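You operate a simulated robot arm through the tools that you are given. There is no shell and no other tool.

The job below is to be done with a simulated robot arm. You get a single attempt, and the scene is never put back.

Task
Fit the filter cup in the big jug and filter the water.
Fine: the jug with one mark; empty the measuring jug into the cup, put it back and wait till the water has dripped through. Set down upright: measuring jug.

The check looks at the end state, three seconds after you hand in, the way a careful person would. Anything else that was tipped, shoved, dropped, spilled or broken makes it a failure.

Robot
A 7-joint arm with a two-finger parallel gripper, fixed in place. Base frame: the origin is at the foot of the arm, x ahead of it, y to its left, z up. Units: mm, rad, N and s.
With the tool pointing down near the work surface it reaches from about 360 to 880 mm from the base axis. Its first joint turns from -2.496 to 2.496 rad. Payload 3 kg.
Tool frame: the origin (TCP) lies between the finger pads and is the grasp point; the fingertips stand 30 mm ahead of it; z points along the fingers, y is the line along which they close. The gripper opens to 94 mm. The fingers are 28 mm wide and 10 mm thick; the gripper's body (50 by 96 mm) begins 55 mm behind the TCP.
Orientation is that of the tool frame in the base frame, as a unit quaternion [w, x, y, z]. With the fingers straight down and closing along the base's y, the tool's x points along the base's -x, its y along +y and its z along -z.

Tools
- The arm moves only by the tool drive_tool. Its argument "steps" is a list of rows, each a list of 7 numbers: the turn, a rotation vector about the base's x, y, z in units of 90 degrees (1.0 is 90 degrees), then the shift along the base's x, y, z in units of 400 mm (1.0 is 400 mm), then the finger opening in mm, from 0 to 94. In form: [[rx, ry, rz, tx, ty, tz, gripper], ...]. A call has 1 to 20 rows; each row is the pose to reach, as a shift and turn from the pose commanded when the call began. A call with a number of a shift or a turn outside -1 to 1 is refused whole. Rows are played at 5 a second. More than 50 mm and 0.15 rad between two rows, or a gripper value outside its range, and nothing of the call is played. Where a pose cannot be reached the arm comes as near as it can. A force on the tool above 80 N (or 10 N above the force at the start of the call, whichever is more), or a blocked arm, ends the call early, and 0.2 s more pass. Each finger travels about 72 mm/s and halts on what it meets, pressing with about 23 N; the grip force reading is that of the motor and also rises with nothing between the fingers. The clock runs only during rows and for 0.2 s after the last one: add rows that repeat a pose to give the fingers time. The reply holds the time, the measured pose of the TCP, the force on the tool along the base axes, the opening and the grip force, in the units named above and with some noise, with the torque about the TCP (base axes, N m) and any sound that the robot's microphone picked up.
- Cameras (640 x 400 px; columns grow to the right, rows downward): "scene" is fixed at [46.8, -502.8, 1705.7]; the picture's right is [0.70, -0.72, 0.00], its down [-0.36, -0.35, -0.86] and it looks along [0.62, 0.60, -0.51] (base axes); focal length 308 px, centre (320, 200). "wrist" rides on the gripper at [76, 14, -102] in the tool frame; the picture's right is [-0.18, 0.98, 0.00], its down [-0.75, -0.14, -0.64] and it looks along [-0.63, -0.12, 0.77] (tool axes); focal length 243 px, centre (320, 200). There is no depth. A picture from a camera that has moved, and an enlarged one, comes with that camera's place and axes in the base frame and with its lens. The place of the scene camera against the robot may be out by one fixed shift of up to 18 mm in any direction.
- grab_frame(camera): a new picture of that camera. The clock stands still meanwhile.
- close_up(camera, box): a new picture of the part [left, top, right, bottom] of that camera's present view, enlarged. The clock stands still meanwhile.
- hand_in(): hands the job in; it is judged then, once.

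Nothing tells you positions but the pictures and the camera data. Unless the task says otherwise, let go and move clear before handing in.

The tools are called as a command line: name --pt "numbers of a row" for each row, then --argument value for the rest, lists and objects as JSON in quotes. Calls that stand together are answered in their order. drive_tool: Moves the arm, as the interface text tells. Its arguments: {"type":"object","properties":{"steps":{"type":"array","items":{"type":"array","items":{"type":"number"}}}},"required":["steps"]} The other tools are called the same way: grab_frame (camera) takes a picture; close_up (camera, box) takes an enlarged picture of a part of a camera's view; hand_in () hands the job in.

At the start:

```text
clock: 0.0
position: [432.2, 124.7, 1361.7]
orientation: [0.0, 0.0, 1.0, 0.0]
force: [0.5, 0.8, 0.4]
moment: [0.01, 0.0, -0.02]
grip_width: 94.1
grip_force: 0.0
```

scene: 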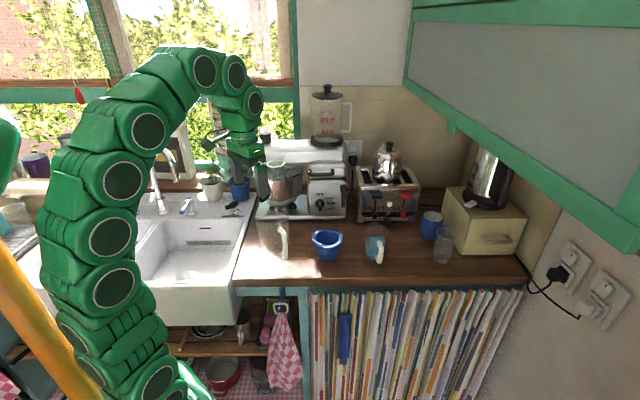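
wrist: 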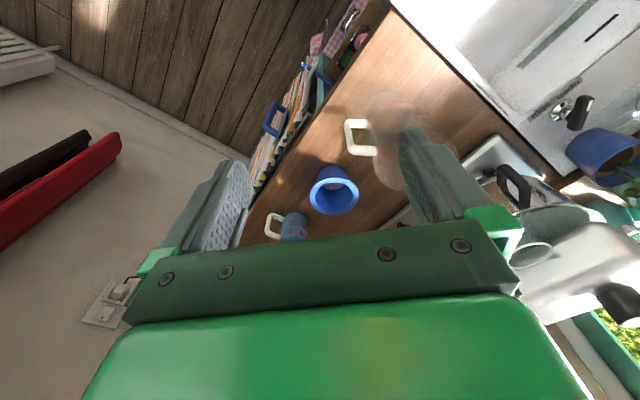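

I see a counter with a clear jug with a handle, a blue cup (probably the filter cup), a small jug with blue/red marks, and other items near a coffee machine and a toaster. I'll look closer before moving anything.

close_up --camera "scene" --box '[230, 200, 350, 275]'

close_up --camera "scene" --box '[340, 190, 480, 278]'

close_up --camera "wrist" --box '[230, 60, 450, 260]'

close_up --camera "scene" --box '[200, 80, 440, 230]'

```text
5.33 times, centred on (290, 238) of scene
camera zoom: at [46.8, -502.8, 1705.7], right [0.7, -0.72, 0.0], down [-0.36, -0.35, -0.86], along [0.62, 0.6, -0.51], focal length 1645 px, centre (480, 0)
```

zoom: 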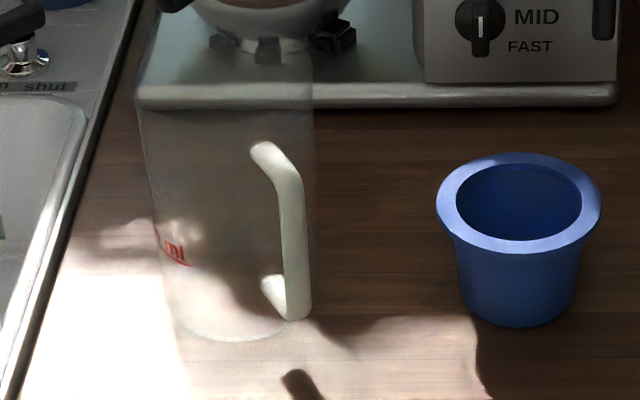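

```text
4.55 times, centred on (410, 234) of scene
camera zoom: at [46.8, -502.8, 1705.7], right [0.7, -0.72, 0.0], down [-0.36, -0.35, -0.86], along [0.62, 0.6, -0.51], focal length 1402 px, centre (-89, 46)
```

zoom: 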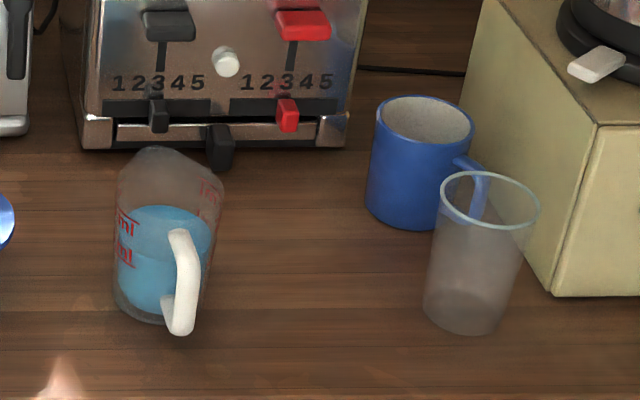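

```text
2.00 times, centred on (340, 160) of wrist
camera zoom: at [355.6, 138.4, 1464.3], right [0.18, 0.98, 0.0], down [0.75, -0.14, 0.64], along [0.63, -0.12, -0.77], focal length 485 px, centre (280, 280)
```

zoom: 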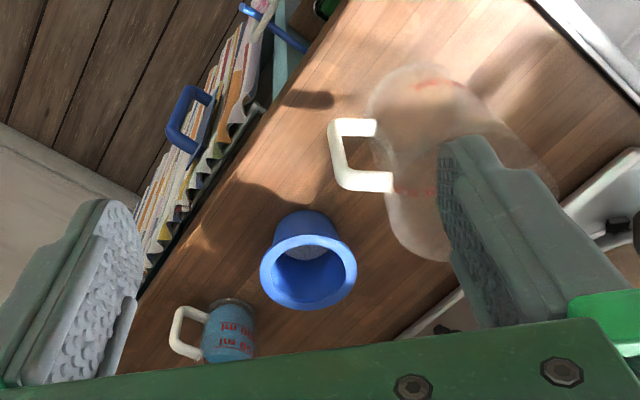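

```text
2.67 times, centred on (320, 155) of scene
camera zoom: at [46.8, -502.8, 1705.7], right [0.7, -0.72, 0.0], down [-0.36, -0.35, -0.86], along [0.62, 0.6, -0.51], focal length 822 px, centre (320, 320)
```

zoom: 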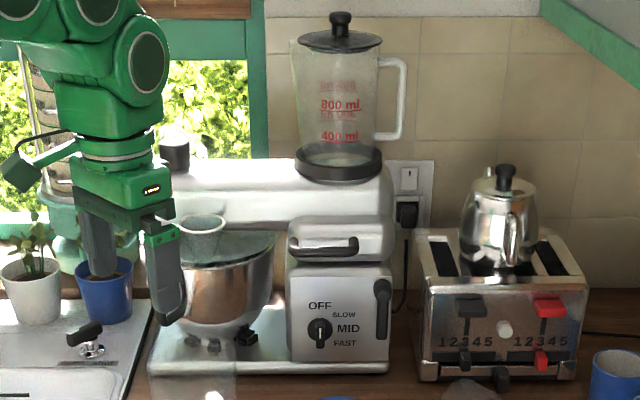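

The big jug is tall and clear with a white handle; the filter cup is the blue flanged cup. The measuring jug is the small one holding blue water. I'll take more enlarged views of the big jug's top and of the two jugs' marks.

close_up --camera "scene" --box '[240, 190, 320, 270]'

close_up --camera "scene" --box '[350, 210, 410, 270]'

close_up --camera "wrist" --box '[330, 70, 470, 200]'

close_up --camera "wrist" --box '[250, 150, 370, 250]'

```text
5.00 times, centred on (280, 230) of scene
camera zoom: at [46.8, -502.8, 1705.7], right [0.7, -0.72, 0.0], down [-0.36, -0.35, -0.86], along [0.62, 0.6, -0.51], focal length 1542 px, centre (520, 50)
```

zoom: 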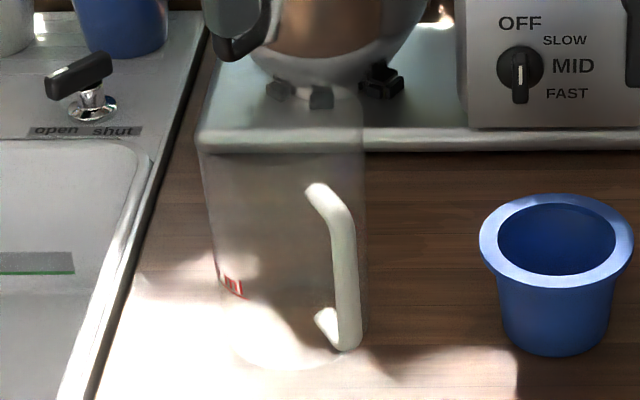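

```text
6.67 times, centred on (380, 240) of scene
camera zoom: at [46.8, -502.8, 1705.7], right [0.7, -0.72, 0.0], down [-0.36, -0.35, -0.86], along [0.62, 0.6, -0.51], focal length 2056 px, centre (-80, -67)
```

zoom: 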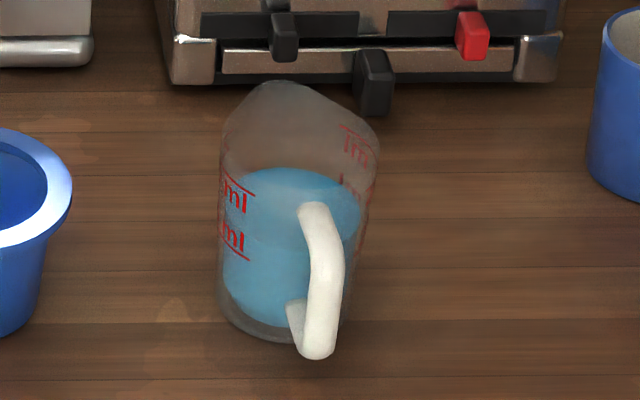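

```text
3.08 times, centred on (400, 135) of wrist
camera zoom: at [355.6, 138.4, 1464.3], right [0.18, 0.98, 0.0], down [0.75, -0.14, 0.64], along [0.63, -0.12, -0.77], focal length 746 px, centre (74, 400)
```

zoom: 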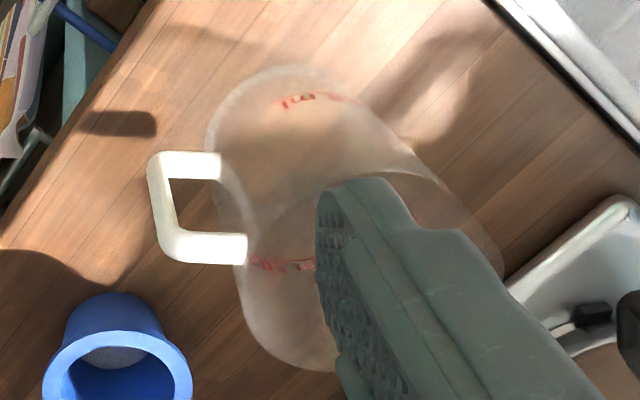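

```text
4.00 times, centred on (310, 200) of wrist
camera zoom: at [355.6, 138.4, 1464.3], right [0.18, 0.98, 0.0], down [0.75, -0.14, 0.64], along [0.63, -0.12, -0.77], focal length 970 px, centre (360, 200)
```

zoom: 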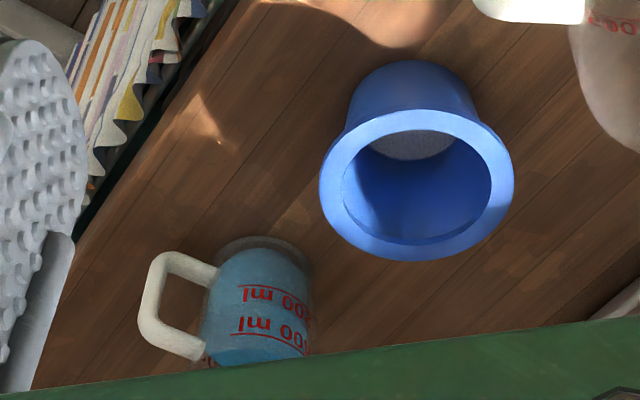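

The cup's rim sits at roughly (711, 104, 1018) and the counter at z≈930. The big jug is near (565, 240) and the measuring jug near (835, -29), both with handles toward -y. I'll move high over the counter to get better wrist views of the big jug.

drive_tool --pt "0 0 0 -0.05 0.08 0 94" --pt "0 0 0 -0.1 0.16 0 94" --pt "0 0 0 -0.15 0.24 0 94" --pt "0 0 0 -0.2 0.32 0 94" --pt "0 0 0 -0.2 0.32 0 94"

```text
clock: 1.2
position: [354.1, 251.5, 1361.4]
orientation: [-0.006, 0.001, 1.0, 0.002]
force: [0.0, -0.9, -0.1]
moment: [0.04, 0.0, 0.0]
grip_width: 94.1
grip_force: 0.1
```

grab_frame --camera "wrist"

grab_frame --camera "scene"

close_up --camera "wrist" --box '[240, 80, 440, 220]'

```text
taken
camera wrist: at [279.1, 265.5, 1464.6], right [0.19, 0.98, 0.0], down [0.76, -0.15, 0.63], along [0.62, -0.11, -0.78], focal length 243 px, centre (320, 200)
```

wrist: 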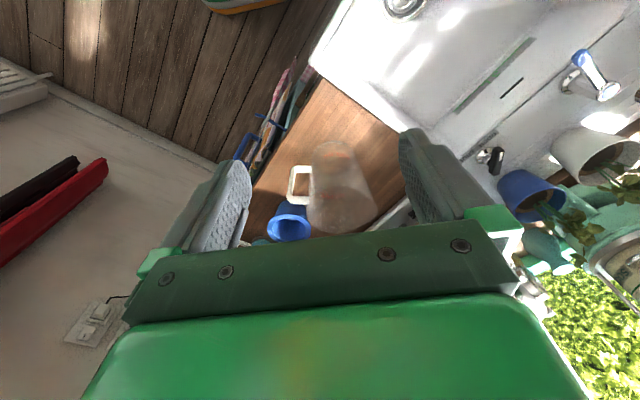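

```text
taken
```

scene: 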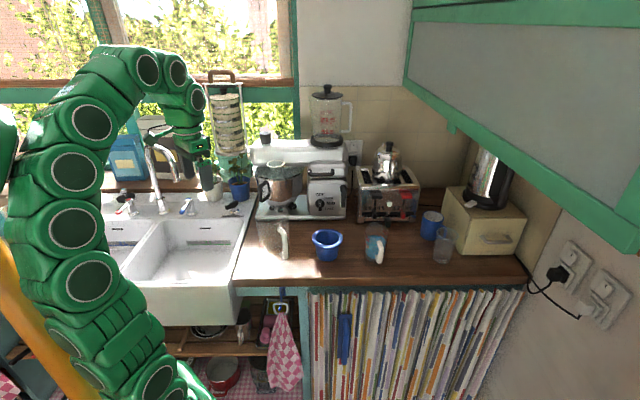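

```text
2.86 times, centred on (340, 150) of wrist
camera zoom: at [279.1, 265.5, 1464.6], right [0.19, 0.98, 0.0], down [0.76, -0.15, 0.63], along [0.62, -0.11, -0.78], focal length 693 px, centre (263, 343)
```

zoom: 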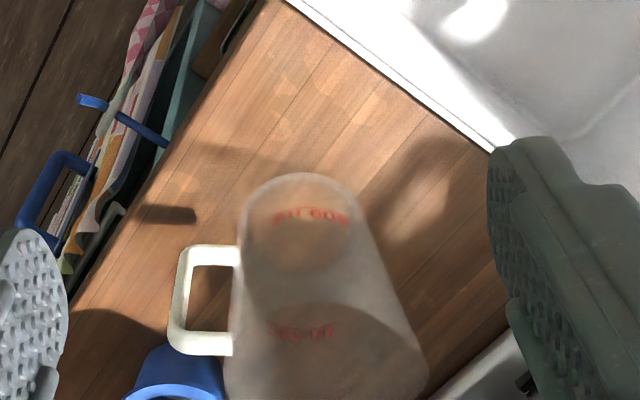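

The big jug's top is hidden by the gripper body in the wrist view. I'll raise the arm so the whole jug comes into view.

drive_tool --pt "0 0 0 0 0 0.1 94" --pt "0 0 0 0 0 0.2 94" --pt "0 0 0 0 0 0.3 94" --pt "0 0 0 0 0 0.4 94" --pt "0 0 0 0 0 0.4 94"

close_up --camera "wrist" --box '[240, 80, 440, 220]'

close_up --camera "wrist" --box '[280, 130, 400, 205]'

```text
clock: 2.4
position: [352.9, 255.0, 1369.7]
orientation: [0.0, -0.001, 1.0, 0.001]
force: [0.1, 0.9, -0.5]
moment: [0.02, 0.04, 0.01]
grip_width: 93.9
grip_force: 0.0
out of reach, approached as far as the arm can: row 1, 2, 3, 4, 5
```

```text
2.86 times, centred on (340, 150) of wrist
camera zoom: at [275.7, 267.9, 1473.0], right [0.18, 0.98, 0.0], down [0.75, -0.14, 0.64], along [0.63, -0.12, -0.77], focal length 693 px, centre (263, 343)
```

zoom: 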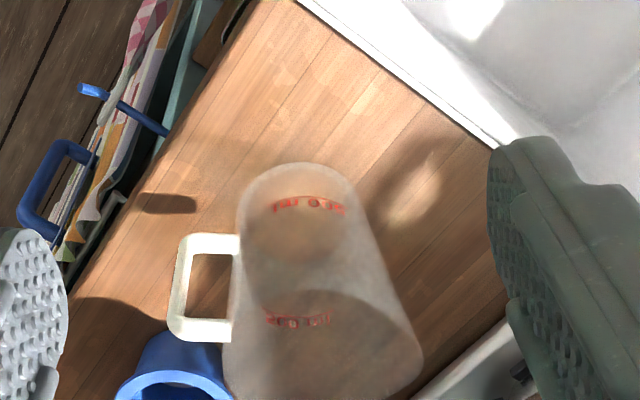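

```text
5.33 times, centred on (340, 168) of wrist
camera zoom: at [275.7, 267.9, 1473.0], right [0.18, 0.98, 0.0], down [0.75, -0.14, 0.64], along [0.63, -0.12, -0.77], focal length 1294 px, centre (213, 373)
```

zoom: 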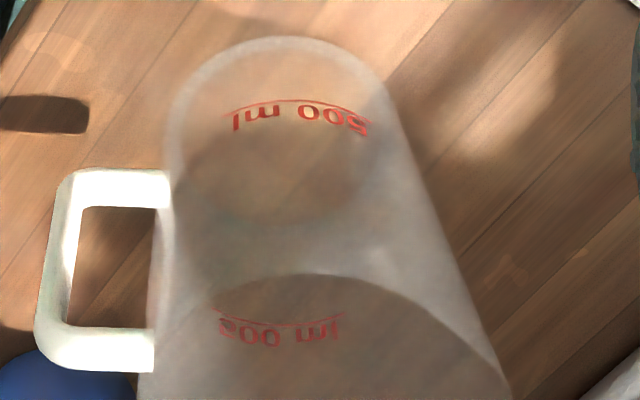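

The big jug's mark reads 500 ml, and it is the only one on each side. I'll shift to a spot where its rim is visible between the fingers.

drive_tool --pt "0 0 0 0.08 -0.065 0 94" --pt "0 0 0 0.16 -0.13 0 94" --pt "0 0 0 0.16 -0.13 0 94"

grab_frame --camera "wrist"

close_up --camera "wrist" --box '[290, 100, 430, 210]'

```text
clock: 3.2
position: [418.5, 200.1, 1364.3]
orientation: [0.0, 0.0, 1.0, 0.0]
force: [0.0, 0.6, -0.5]
moment: [-0.01, 0.02, 0.0]
grip_width: 94.1
grip_force: 0.0
out of reach, approached as far as the arm can: row 2, 3
```

```text
taken
camera wrist: at [341.6, 213.3, 1467.5], right [0.18, 0.98, 0.0], down [0.75, -0.14, 0.64], along [0.63, -0.12, -0.77], focal length 243 px, centre (320, 200)
```

wrist: 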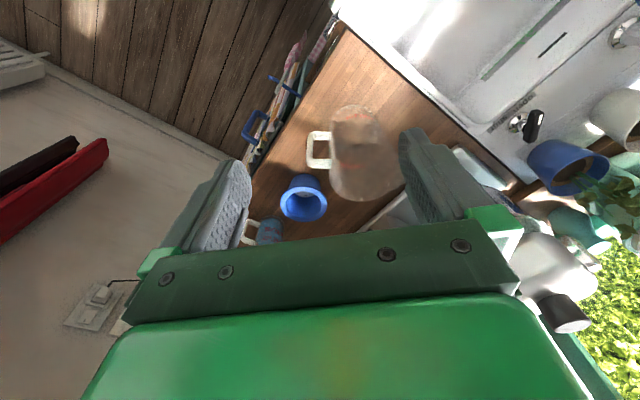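

```text
3.64 times, centred on (360, 155) of wrist
camera zoom: at [341.6, 213.3, 1467.5], right [0.18, 0.98, 0.0], down [0.75, -0.14, 0.64], along [0.63, -0.12, -0.77], focal length 882 px, centre (174, 364)
```

zoom: 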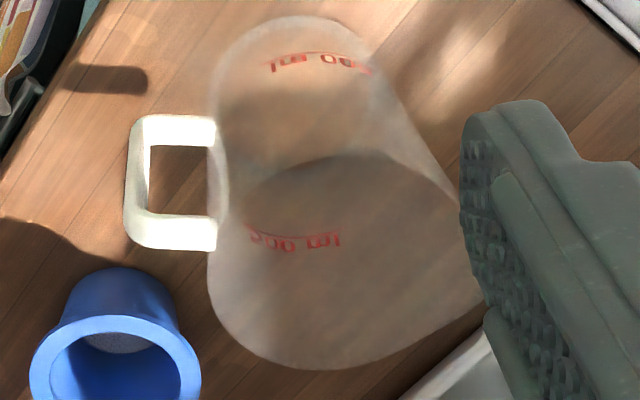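

The big jug's rim centre looks to be about (565, 242) at z≈1140, with the spout toward +y and the handle toward -y. Next I'll move toward the cup and measuring jug for closer wrist views.

drive_tool --pt "0 0 0 0.08 -0.045 -0.03 94" --pt "0 0 0 0.16 -0.09 -0.06 94" --pt "0 0 0 0.24 -0.135 -0.1 94" --pt "0 0 0 0.32 -0.18 -0.13 94" --pt "0 0 0 0.4 -0.225 -0.16 94" --pt "0 0 0 0.4 -0.225 -0.16 94"

grab_frame --camera "wrist"

close_up --camera "wrist" --box '[250, 80, 410, 180]'

grab_frame --camera "scene"

```text
clock: 4.6
position: [573.8, 107.5, 1304.3]
orientation: [0.001, -0.001, 1.0, 0.0]
force: [-0.5, 0.2, 0.0]
moment: [-0.01, 0.0, 0.01]
grip_width: 93.9
grip_force: 0.1
```

```text
taken
camera wrist: at [497.5, 121.7, 1407.4], right [0.18, 0.98, 0.0], down [0.75, -0.14, 0.64], along [0.63, -0.12, -0.77], focal length 243 px, centre (320, 200)
```

wrist: 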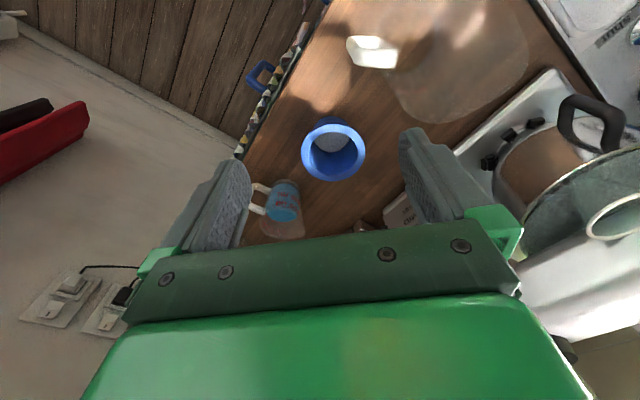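

```text
4.00 times, centred on (330, 130) of wrist
camera zoom: at [497.5, 121.7, 1407.4], right [0.18, 0.98, 0.0], down [0.75, -0.14, 0.64], along [0.63, -0.12, -0.77], focal length 970 px, centre (280, 480)
```

zoom: 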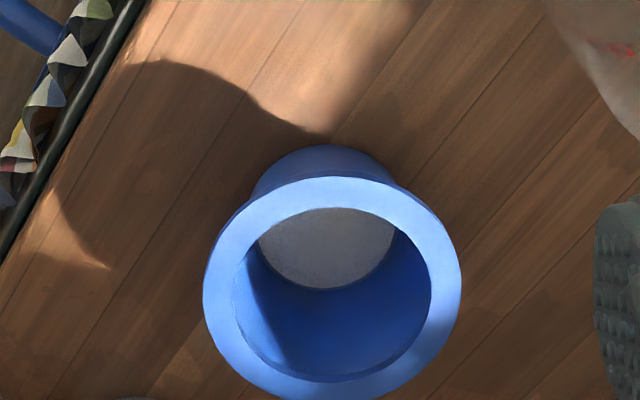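

```text
taken
```

scene: 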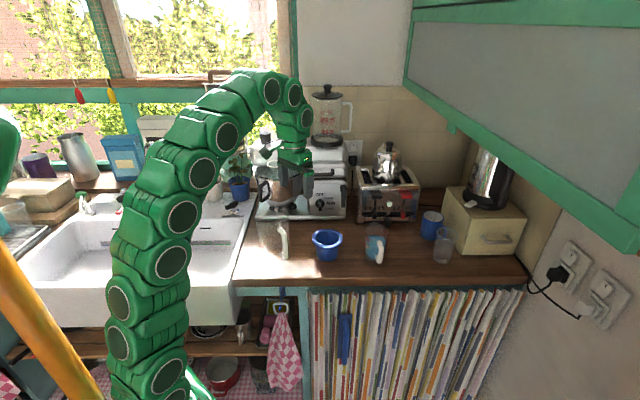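

The cup rim triangulates to about (698, 107) at z≈1042, outer diameter near 109 mm and inner near 83 mm. That puts the counter closer to z≈975, and I plan to lift the cup by spreading the fingers inside it. I'll go closer for a more exact fix.

drive_tool --pt "0 0 0 0.055 0 -0.085 94" --pt "0 0 0 0.11 0 -0.17 94" --pt "0 0 0 0.165 0 -0.26 94" --pt "0 0 0 0.165 0 -0.26 94"

grab_frame --camera "wrist"

close_up --camera "wrist" --box '[250, 85, 410, 205]'

```text
clock: 5.6
position: [641.1, 105.6, 1199.6]
orientation: [0.001, -0.001, 1.0, 0.001]
force: [-0.9, -0.7, -0.4]
moment: [-0.03, 0.01, 0.04]
grip_width: 93.9
grip_force: 0.0
```

```text
taken
camera wrist: at [565.5, 120.3, 1302.7], right [0.18, 0.98, 0.0], down [0.75, -0.14, 0.64], along [0.63, -0.12, -0.77], focal length 243 px, centre (320, 200)
```

wrist: 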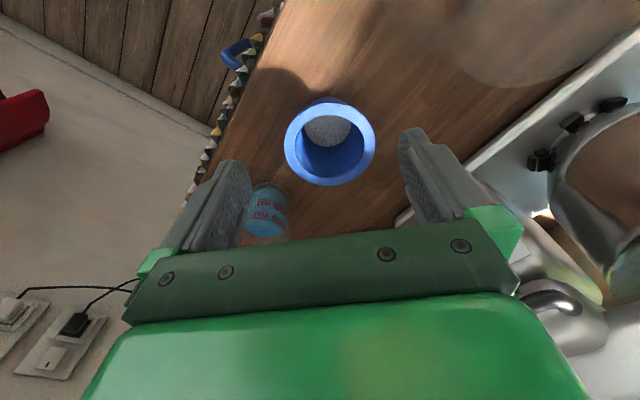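

```text
3.33 times, centred on (330, 145) of wrist
camera zoom: at [565.5, 120.3, 1302.7], right [0.18, 0.98, 0.0], down [0.75, -0.14, 0.64], along [0.63, -0.12, -0.77], focal length 809 px, centre (287, 383)
```

zoom: 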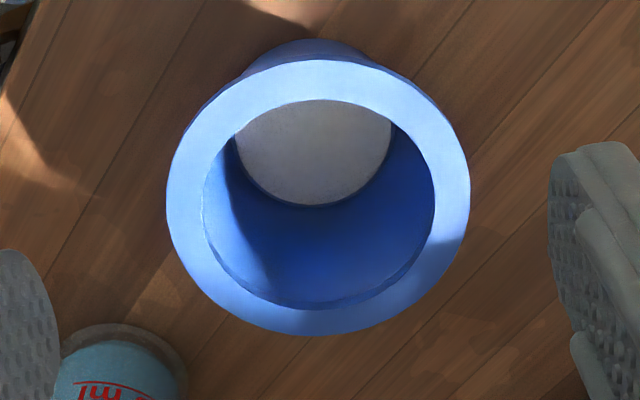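

The cup fix is now centre about (708, 106), rim z≈1037, outer diameter 110. Before grasping I'll take the same kind of close view of the big jug's rim.

drive_tool --pt "0 0 0 -0.05 0.045 0.09 94" --pt "0 0 0 -0.12 0.11 0.15 94" --pt "0 0 0 -0.19 0.175 0.2 94" --pt "0 0 0 -0.26 0.24 0.25 94" --pt "0 0 0 -0.34 0.315 0.25 94" --pt "0 0 0 -0.34 0.315 0.25 94"

grab_frame --camera "wrist"

close_up --camera "wrist" --box '[240, 75, 420, 205]'

```text
clock: 7.0
position: [505.6, 232.2, 1301.3]
orientation: [-0.001, 0.0, 1.0, 0.0]
force: [-0.5, -0.4, -0.3]
moment: [0.02, 0.01, 0.0]
grip_width: 93.9
grip_force: 0.1
```

```text
taken
camera wrist: at [429.2, 246.0, 1403.9], right [0.18, 0.98, 0.0], down [0.75, -0.14, 0.64], along [0.63, -0.12, -0.77], focal length 243 px, centre (320, 200)
```

wrist: 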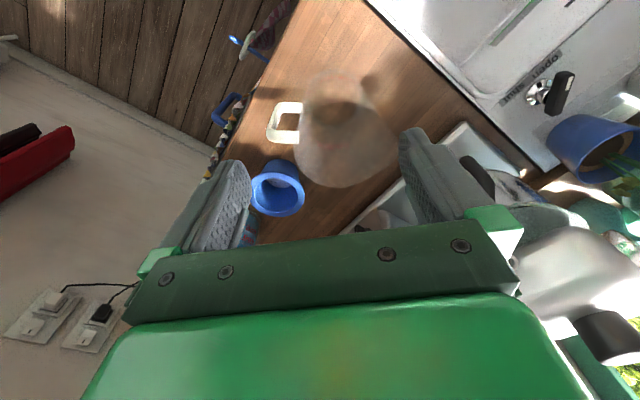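

```text
3.08 times, centred on (330, 140) of wrist
camera zoom: at [429.2, 246.0, 1403.9], right [0.18, 0.98, 0.0], down [0.75, -0.14, 0.64], along [0.63, -0.12, -0.77], focal length 746 px, centre (289, 385)
```

zoom: 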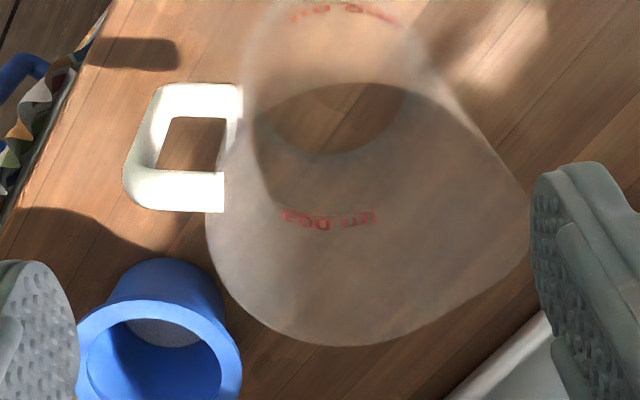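

The big jug's rim is about 112–114 mm across, centred near (573, 244) at z≈1136, with the spout toward +y. I'll take sharper enlarged views of the rim to fix its size relative to the cup's flange.

close_up --camera "scene" --box '[248, 195, 304, 230]'

close_up --camera "scene" --box '[300, 220, 356, 265]'

close_up --camera "wrist" --box '[285, 90, 405, 165]'

close_up --camera "wrist" --box '[285, 130, 405, 205]'

```text
11.43 times, centred on (276, 212) of scene
camera zoom: at [46.8, -502.8, 1705.7], right [0.7, -0.72, 0.0], down [-0.36, -0.35, -0.86], along [0.62, 0.6, -0.51], focal length 3524 px, centre (823, 57)
```

zoom: 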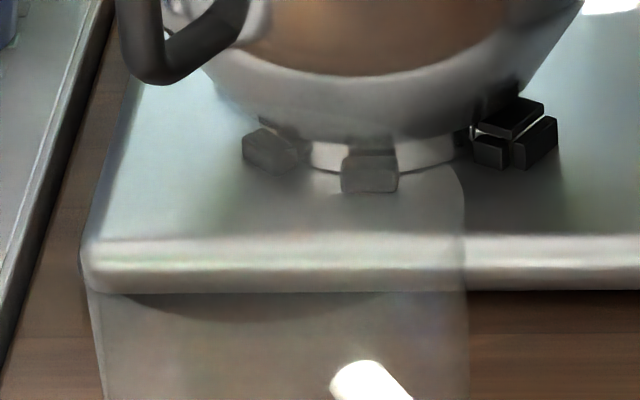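

```text
8.89 times, centred on (328, 242) of scene
camera zoom: at [46.8, -502.8, 1705.7], right [0.7, -0.72, 0.0], down [-0.36, -0.35, -0.86], along [0.62, 0.6, -0.51], focal length 2741 px, centre (249, -178)
```

zoom: 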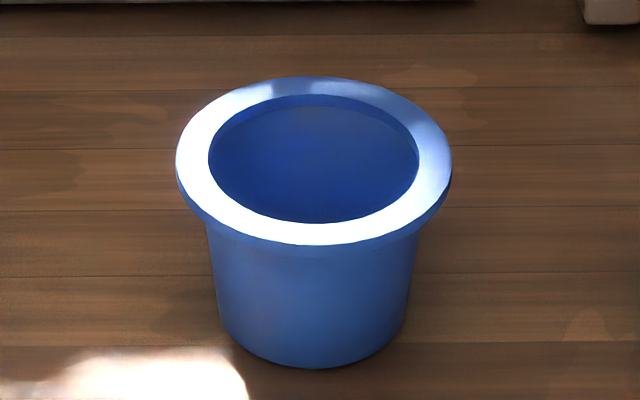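

```text
5.33 times, centred on (345, 128) of wrist
camera zoom: at [429.2, 246.0, 1403.9], right [0.18, 0.98, 0.0], down [0.75, -0.14, 0.64], along [0.63, -0.12, -0.77], focal length 1294 px, centre (187, 587)
```

zoom: 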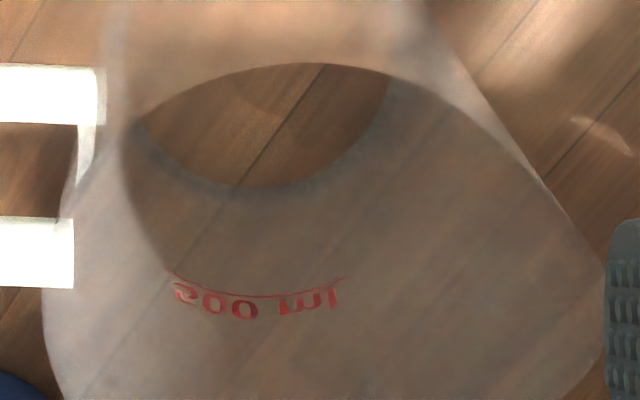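

```text
5.33 times, centred on (345, 168) of wrist
camera zoom: at [429.2, 246.0, 1403.9], right [0.18, 0.98, 0.0], down [0.75, -0.14, 0.64], along [0.63, -0.12, -0.77], focal length 1294 px, centre (187, 373)
```

zoom: 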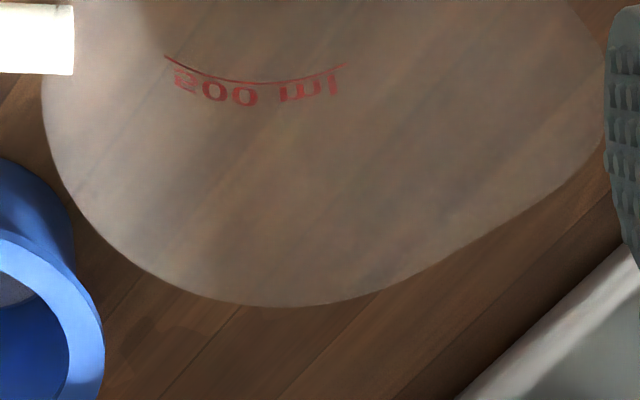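

The jug rim fits a circle of about 115 mm outer diameter centred near (575, 244), and the cup flange is about 110 mm. I need the jug's wall thickness to know how much the flange overlaps it.

close_up --camera "scene" --box '[278, 203, 294, 213]'

close_up --camera "wrist" --box '[325, 88, 365, 113]'

close_up --camera "wrist" --box '[320, 165, 360, 190]'

close_up --camera "wrist" --box '[288, 110, 328, 135]'

```text
16.00 times, centred on (286, 208) of scene
camera zoom: at [46.8, -502.8, 1705.7], right [0.7, -0.72, 0.0], down [-0.36, -0.35, -0.86], along [0.62, 0.6, -0.51], focal length 4934 px, centre (864, 72)
```

zoom: 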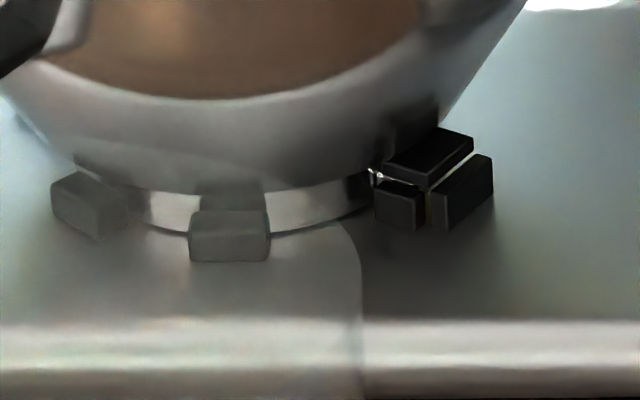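

```text
16.00 times, centred on (345, 100) of wrist
camera zoom: at [429.2, 246.0, 1403.9], right [0.18, 0.98, 0.0], down [0.75, -0.14, 0.64], along [0.63, -0.12, -0.77], focal length 3882 px, centre (-80, 1792)
```

zoom: 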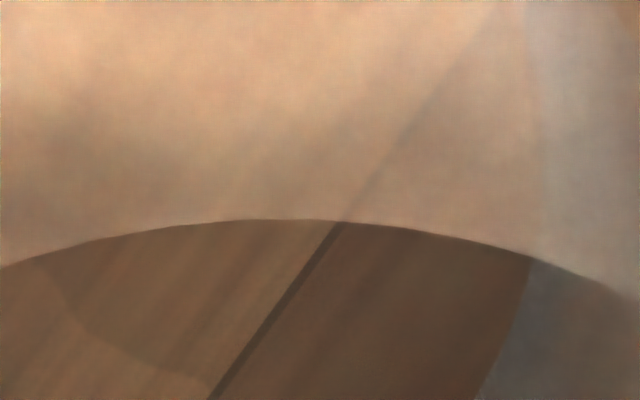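

```text
16.00 times, centred on (340, 178) of wrist
camera zoom: at [429.2, 246.0, 1403.9], right [0.18, 0.98, 0.0], down [0.75, -0.14, 0.64], along [0.63, -0.12, -0.77], focal length 3882 px, centre (0, 560)
```

zoom: 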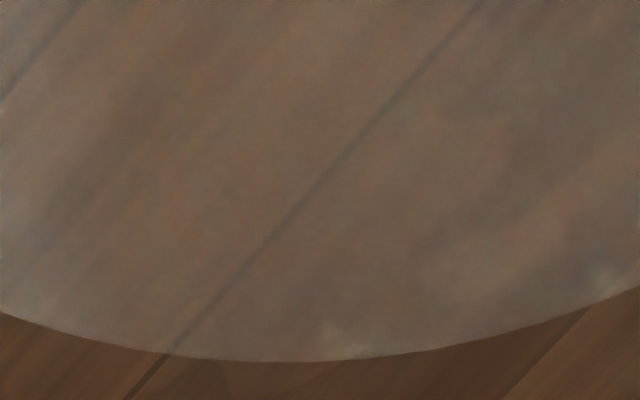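

```text
16.00 times, centred on (308, 122) of wrist
camera zoom: at [429.2, 246.0, 1403.9], right [0.18, 0.98, 0.0], down [0.75, -0.14, 0.64], along [0.63, -0.12, -0.77], focal length 3882 px, centre (512, 1440)
```

zoom: 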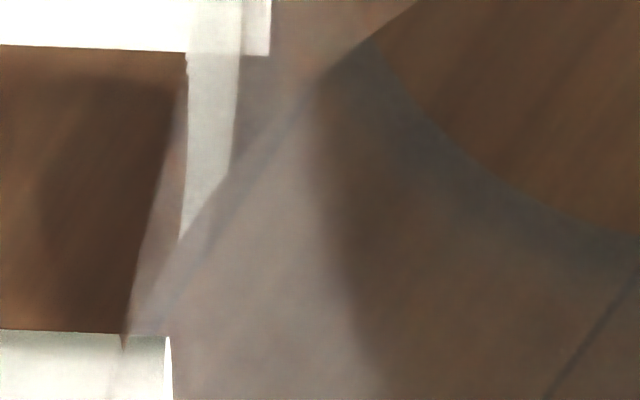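

The rim edge looks visually thin, so centring the cup in the jug has to be accurate. I'll take another view from nearly above the jug to pin down its centre and rim height.

drive_tool --pt "0 0 0 0.09 0 0 94" --pt "0 0 0 0.18 0 0 94" --pt "0 0 0 0.18 0 0 94" --pt "0 0 0 0.18 0 0 94"

grab_frame --camera "wrist"

close_up --camera "wrist" --box '[240, 0, 440, 140]'

```text
clock: 8.0
position: [579.8, 233.5, 1300.6]
orientation: [0.0, 0.0, 1.0, 0.0]
force: [-0.4, 0.6, 0.4]
moment: [-0.02, -0.02, 0.02]
grip_width: 94.1
grip_force: 0.0
```

```text
taken
camera wrist: at [502.5, 247.0, 1402.4], right [0.18, 0.98, 0.0], down [0.75, -0.14, 0.64], along [0.63, -0.12, -0.77], focal length 243 px, centre (320, 200)
```

wrist: 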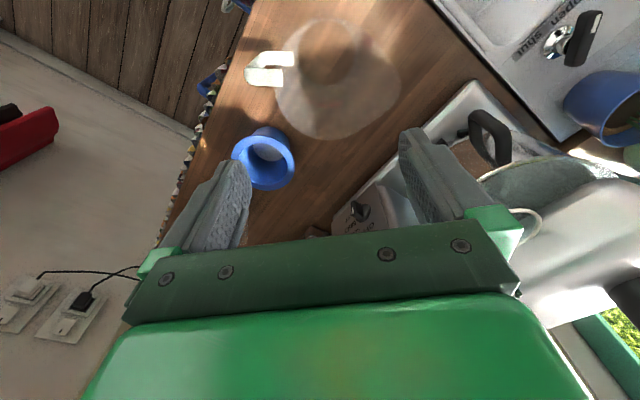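

```text
2.86 times, centred on (340, 70) of wrist
camera zoom: at [502.5, 247.0, 1402.4], right [0.18, 0.98, 0.0], down [0.75, -0.14, 0.64], along [0.63, -0.12, -0.77], focal length 693 px, centre (263, 571)
```

zoom: 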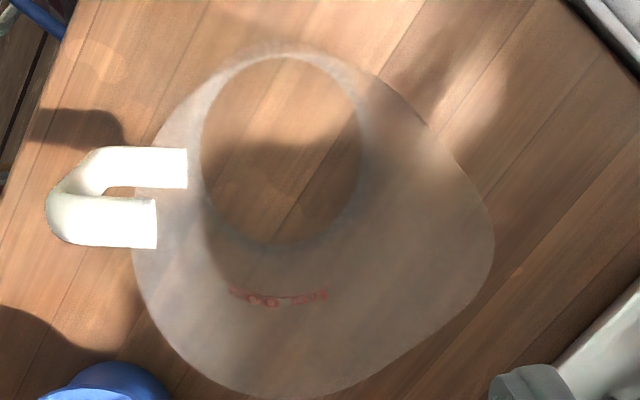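

The jug rim now fits at centre (573, 244), z≈1141, outer diameter about 113. I'll take the same near-vertical view of the cup.

drive_tool --pt "0 0 0 0.06 -0.065 0 94" --pt "0 0 0 0.12 -0.13 -0.04 94" --pt "0 0 0 0.18 -0.195 -0.09 94" --pt "0 0 0 0.24 -0.26 -0.15 94" --pt "0 0 0 0.3 -0.32 -0.2 94" --pt "0 0 0 0.335 -0.34 -0.25 94" --pt "0 0 0 0.335 -0.34 -0.25 94"

grab_frame --camera "wrist"

close_up --camera "wrist" --box '[240, 0, 440, 140]'

```text
clock: 9.6
position: [712.3, 96.9, 1196.2]
orientation: [-0.001, 0.0, 1.0, 0.0]
force: [-0.3, 0.6, -0.8]
moment: [-0.02, -0.03, 0.01]
grip_width: 94.2
grip_force: 0.1
```

```text
taken
camera wrist: at [636.0, 110.9, 1299.0], right [0.18, 0.98, 0.0], down [0.75, -0.14, 0.64], along [0.63, -0.12, -0.77], focal length 243 px, centre (320, 200)
```

wrist: 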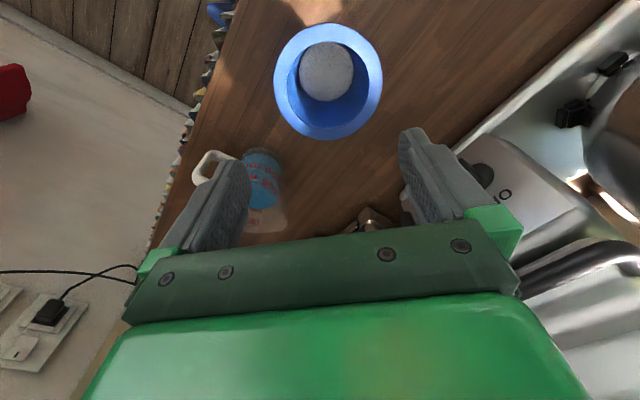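

```text
2.86 times, centred on (340, 70) of wrist
camera zoom: at [636.0, 110.9, 1299.0], right [0.18, 0.98, 0.0], down [0.75, -0.14, 0.64], along [0.63, -0.12, -0.77], focal length 693 px, centre (263, 571)
```

zoom: 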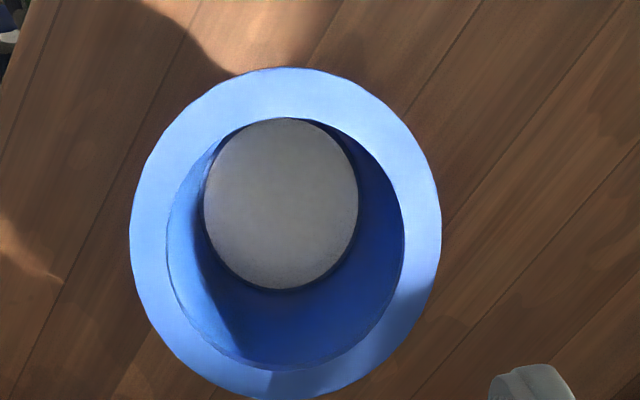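

The cup flange fits at centre (711, 105.5), z≈1032, outer diameter about 111 and inner about 85. I'll narrow the fingers, centre over the cup and stop just above the rim to check alignment.

drive_tool --pt "0 0 0 -0.003 0.021 0 60" --pt "0 0 0 -0.003 0.021 -0.07 30" --pt "0 0 0 -0.003 0.021 -0.14 30" --pt "0 0 0 -0.003 0.021 -0.21 30" --pt "0 0 0 -0.003 0.021 -0.265 30" --pt "0 0 0 -0.003 0.021 -0.265 30"

grab_frame --camera "wrist"

close_up --camera "scene" --box '[280, 190, 380, 270]'

```text
clock: 11.0
position: [713.1, 106.2, 1090.6]
orientation: [0.0, -0.001, 1.0, 0.0]
force: [-0.2, 1.1, 0.9]
moment: [-0.01, 0.0, 0.0]
grip_width: 30.0
grip_force: 0.1
```

```text
taken
camera wrist: at [635.9, 120.1, 1193.2], right [0.18, 0.98, 0.0], down [0.75, -0.14, 0.64], along [0.63, -0.12, -0.77], focal length 243 px, centre (320, 200)
```

wrist: 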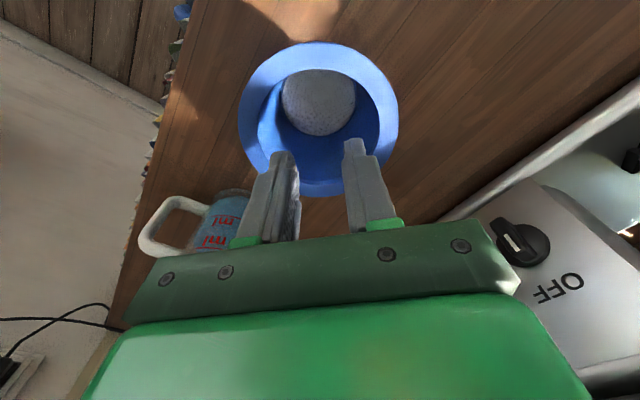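

```text
5.00 times, centred on (330, 230) of scene
camera zoom: at [46.8, -502.8, 1705.7], right [0.7, -0.72, 0.0], down [-0.36, -0.35, -0.86], along [0.62, 0.6, -0.51], focal length 1542 px, centre (270, 50)
```

zoom: 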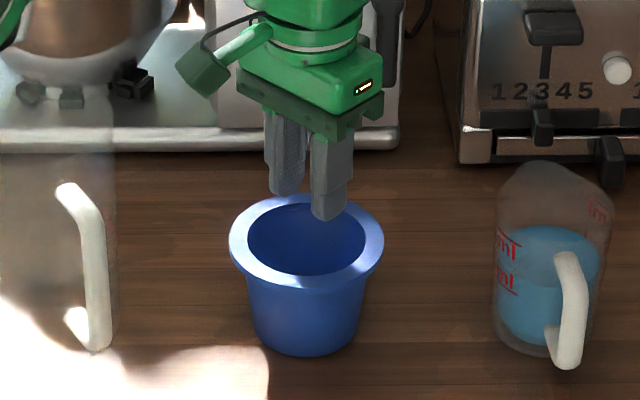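

Alignment over the cup looks good. I'll descend so the fingertips are about 26 mm inside the cup, then spread them gently against the wall.

drive_tool --pt "0 0 0 -0.006 -0.002 -0.05 30" --pt "0 0 0 -0.006 -0.002 -0.1 30" --pt "0 0 0 -0.006 -0.002 -0.137 30" --pt "0 0 0 -0.006 -0.002 -0.137 30"

close_up --camera "scene" --box '[280, 190, 380, 270]'

grab_frame --camera "wrist"

```text
clock: 12.0
position: [710.1, 104.3, 1036.8]
orientation: [0.0, 0.0, 1.0, 0.0]
force: [0.4, 0.3, 1.5]
moment: [0.03, -0.01, -0.02]
grip_width: 29.8
grip_force: 0.1
```

```text
5.00 times, centred on (330, 230) of scene
camera zoom: at [46.8, -502.8, 1705.7], right [0.7, -0.72, 0.0], down [-0.36, -0.35, -0.86], along [0.62, 0.6, -0.51], focal length 1542 px, centre (270, 50)
```

zoom: 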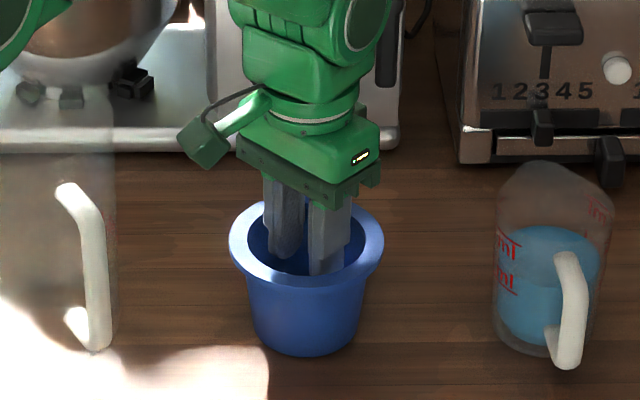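

```text
taken
camera wrist: at [632.9, 117.9, 1140.1], right [0.18, 0.98, 0.0], down [0.75, -0.14, 0.64], along [0.63, -0.12, -0.77], focal length 243 px, centre (320, 200)
```

wrist: 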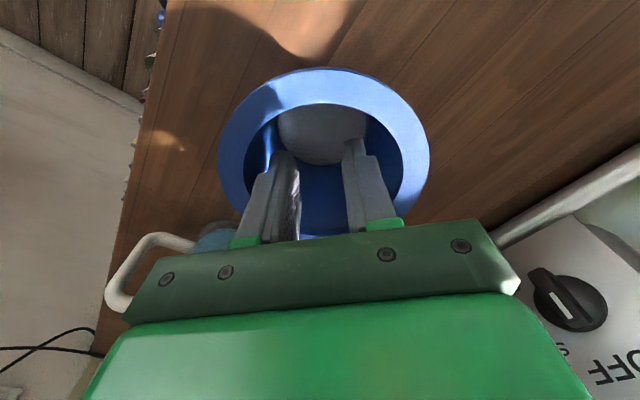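

The fingers are well centred inside the cup and nothing has been touched. Now I'll spread them outward against the wall.

drive_tool --pt "0 0 0 0 0 0 40" --pt "0 0 0 0 0 0 48" --pt "0 0 0 0 0 0 56" --pt "0 0 0 0 0 0 64" --pt "0 0 0 0 0 0 70" --pt "0 0 0 0 0 0 70"

close_up --camera "scene" --box '[280, 190, 380, 270]'

grab_frame --camera "wrist"

```text
clock: 13.4
position: [708.7, 104.4, 1036.6]
orientation: [0.001, -0.001, 1.0, 0.0]
force: [1.2, 1.2, 0.9]
moment: [-0.01, 0.0, 0.0]
grip_width: 53.9
grip_force: 0.1
```

```text
5.00 times, centred on (330, 230) of scene
camera zoom: at [46.8, -502.8, 1705.7], right [0.7, -0.72, 0.0], down [-0.36, -0.35, -0.86], along [0.62, 0.6, -0.51], focal length 1542 px, centre (270, 50)
```

zoom: 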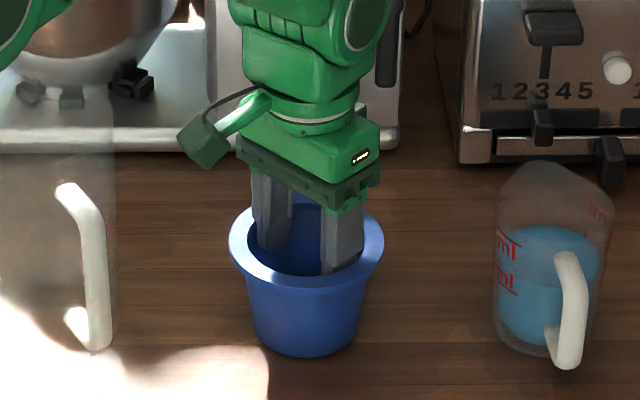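

```text
taken
camera wrist: at [632.9, 117.9, 1140.2], right [0.18, 0.98, 0.0], down [0.75, -0.14, 0.64], along [0.63, -0.12, -0.77], focal length 243 px, centre (320, 200)
```

wrist: 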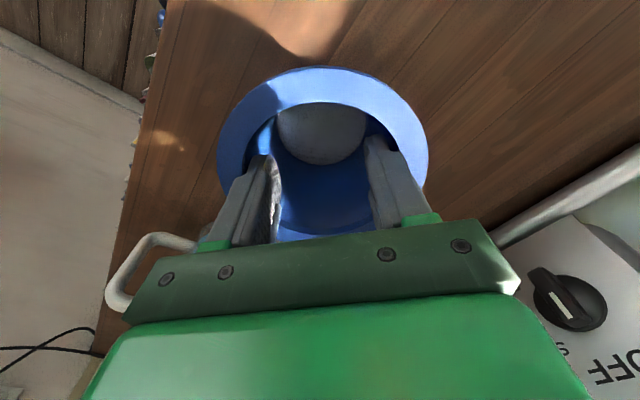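

The fingers stopped at 53.9 mm against the cup wall, as expected. I'll lift by about 20 mm to test the hold.

drive_tool --pt "0 0 0 0 0 0.01 80" --pt "0 0 0 0 0 0.025 80" --pt "0 0 0 0 0 0.05 80" --pt "0 0 0 0 0 0.05 80"

close_up --camera "scene" --box '[280, 190, 380, 270]'

grab_frame --camera "wrist"

```text
clock: 14.4
position: [709.3, 103.4, 1058.2]
orientation: [0.0, -0.001, 1.0, 0.0]
force: [-0.4, -0.5, -0.7]
moment: [-0.02, -0.01, 0.01]
grip_width: 54.5
grip_force: 0.0
```

```text
5.00 times, centred on (330, 230) of scene
camera zoom: at [46.8, -502.8, 1705.7], right [0.7, -0.72, 0.0], down [-0.36, -0.35, -0.86], along [0.62, 0.6, -0.51], focal length 1542 px, centre (270, 50)
```

zoom: 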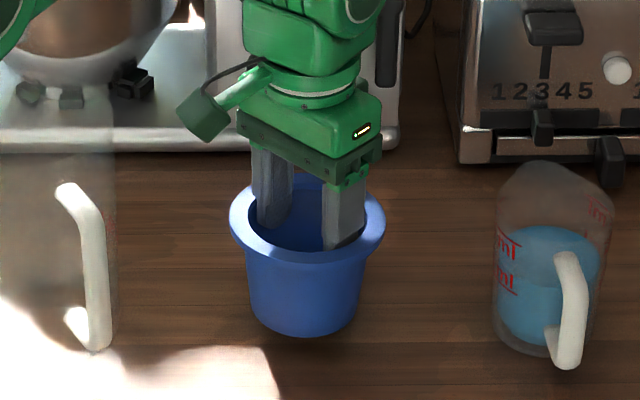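

```text
taken
camera wrist: at [633.4, 118.0, 1160.7], right [0.18, 0.98, 0.0], down [0.75, -0.14, 0.64], along [0.63, -0.12, -0.77], focal length 243 px, centre (320, 200)
```

wrist: 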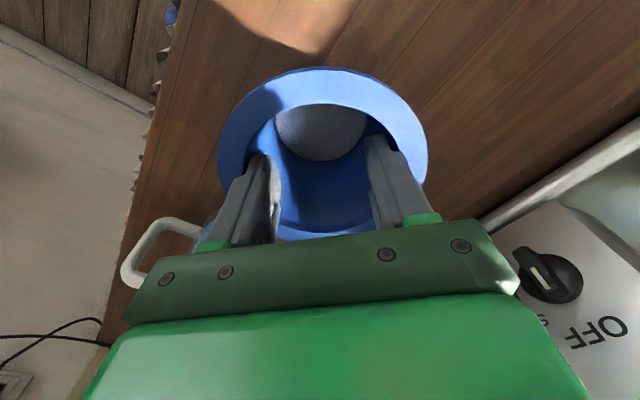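

The cup is held and rises with the gripper. I'll raise it well above the jug rim and carry it over.

drive_tool --pt "0 0 0 0 0 0.05 80" --pt "0 0 0 0 0 0.11 80" --pt "0 0 0 0 0 0.17 80" --pt "0 0 0 0 0 0.23 80" --pt "0 0 0 0 0 0.29 80" --pt "0 0 0 0 0 0.35 80" --pt "0 0 0 0 0 0.41 80" --pt "0 0 0 0 0 0.47 80" --pt "0 0 0 0 0 0.51 80" --pt "0 0 0 0 0 0.52 80" --pt "0 0 0 0 0 0.52 80"

close_up --camera "wrist" --box '[200, 40, 450, 220]'

grab_frame --camera "scene"

```text
clock: 16.8
position: [709.4, 103.2, 1252.8]
orientation: [0.0, 0.0, 1.0, -0.001]
force: [-0.4, 0.3, -0.5]
moment: [0.0, -0.02, 0.01]
grip_width: 55.2
grip_force: 0.0
out of reach, approached as far as the arm can: row 9, 10, 11
```

```text
2.22 times, centred on (325, 130) of wrist
camera zoom: at [632.8, 116.0, 1356.2], right [0.18, 0.98, 0.0], down [0.75, -0.14, 0.64], along [0.63, -0.12, -0.77], focal length 539 px, centre (309, 356)
```

zoom: 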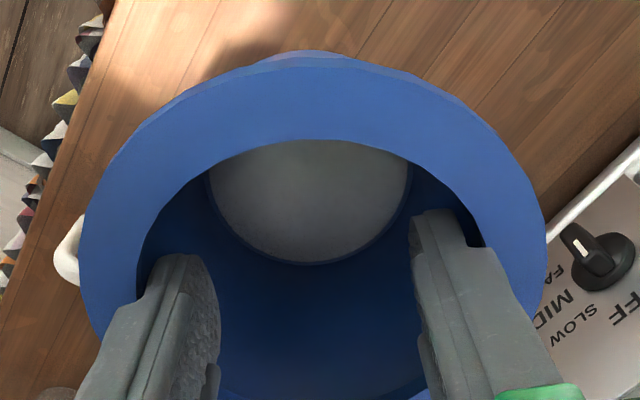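

```text
taken
```

scene: 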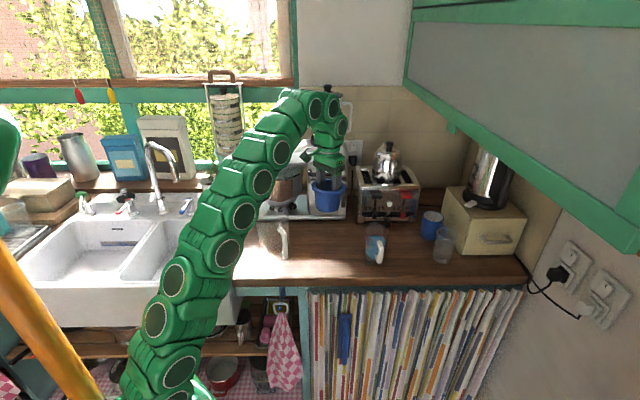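

The cup is at TCP z≈1253, so its bottom is roughly 29 mm above the jug rim. I'll carry it sideways to over the jug.

drive_tool --pt "0 0 0 -0.03 0.03 0.0 85" --pt "0 0 0 -0.075 0.076 0.005 85" --pt "0 0 0 -0.12 0.122 0.01 85" --pt "0 0 0 -0.165 0.168 0.015 85" --pt "0 0 0 -0.21 0.214 0.02 85" --pt "0 0 0 -0.255 0.26 0.025 85" --pt "0 0 0 -0.3 0.305 0.03 85" --pt "0 0 0 -0.33 0.335 0.03 85" --pt "0 0 0 -0.345 0.35 0.03 85" --pt "0 0 0 -0.345 0.35 0.03 85"

grab_frame --camera "wrist"

close_up --camera "scene" --box '[230, 160, 330, 270]'

```text
clock: 19.0
position: [571.1, 242.3, 1265.2]
orientation: [0.0, 0.0, 1.0, 0.001]
force: [0.5, -0.3, -1.7]
moment: [0.02, 0.03, -0.01]
grip_width: 55.3
grip_force: 0.1
```

```text
taken
camera wrist: at [494.6, 256.5, 1367.2], right [0.18, 0.98, 0.0], down [0.75, -0.14, 0.64], along [0.63, -0.12, -0.77], focal length 243 px, centre (320, 200)
```

wrist: 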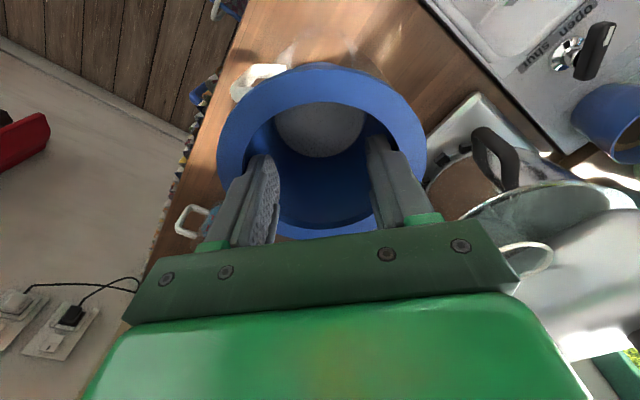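

```text
3.64 times, centred on (280, 215) of scene
camera zoom: at [46.8, -502.8, 1705.7], right [0.7, -0.72, 0.0], down [-0.36, -0.35, -0.86], along [0.62, 0.6, -0.51], focal length 1121 px, centre (466, 146)
```

zoom: 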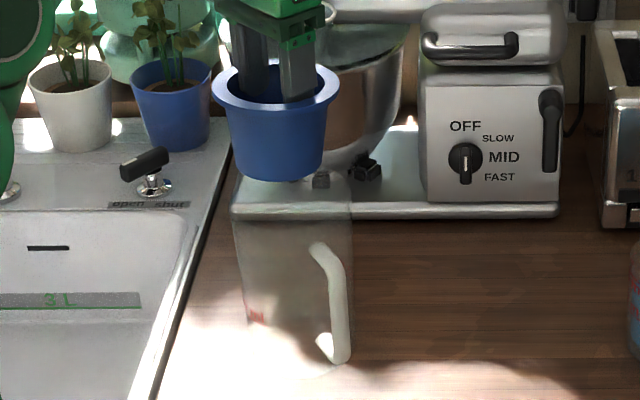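

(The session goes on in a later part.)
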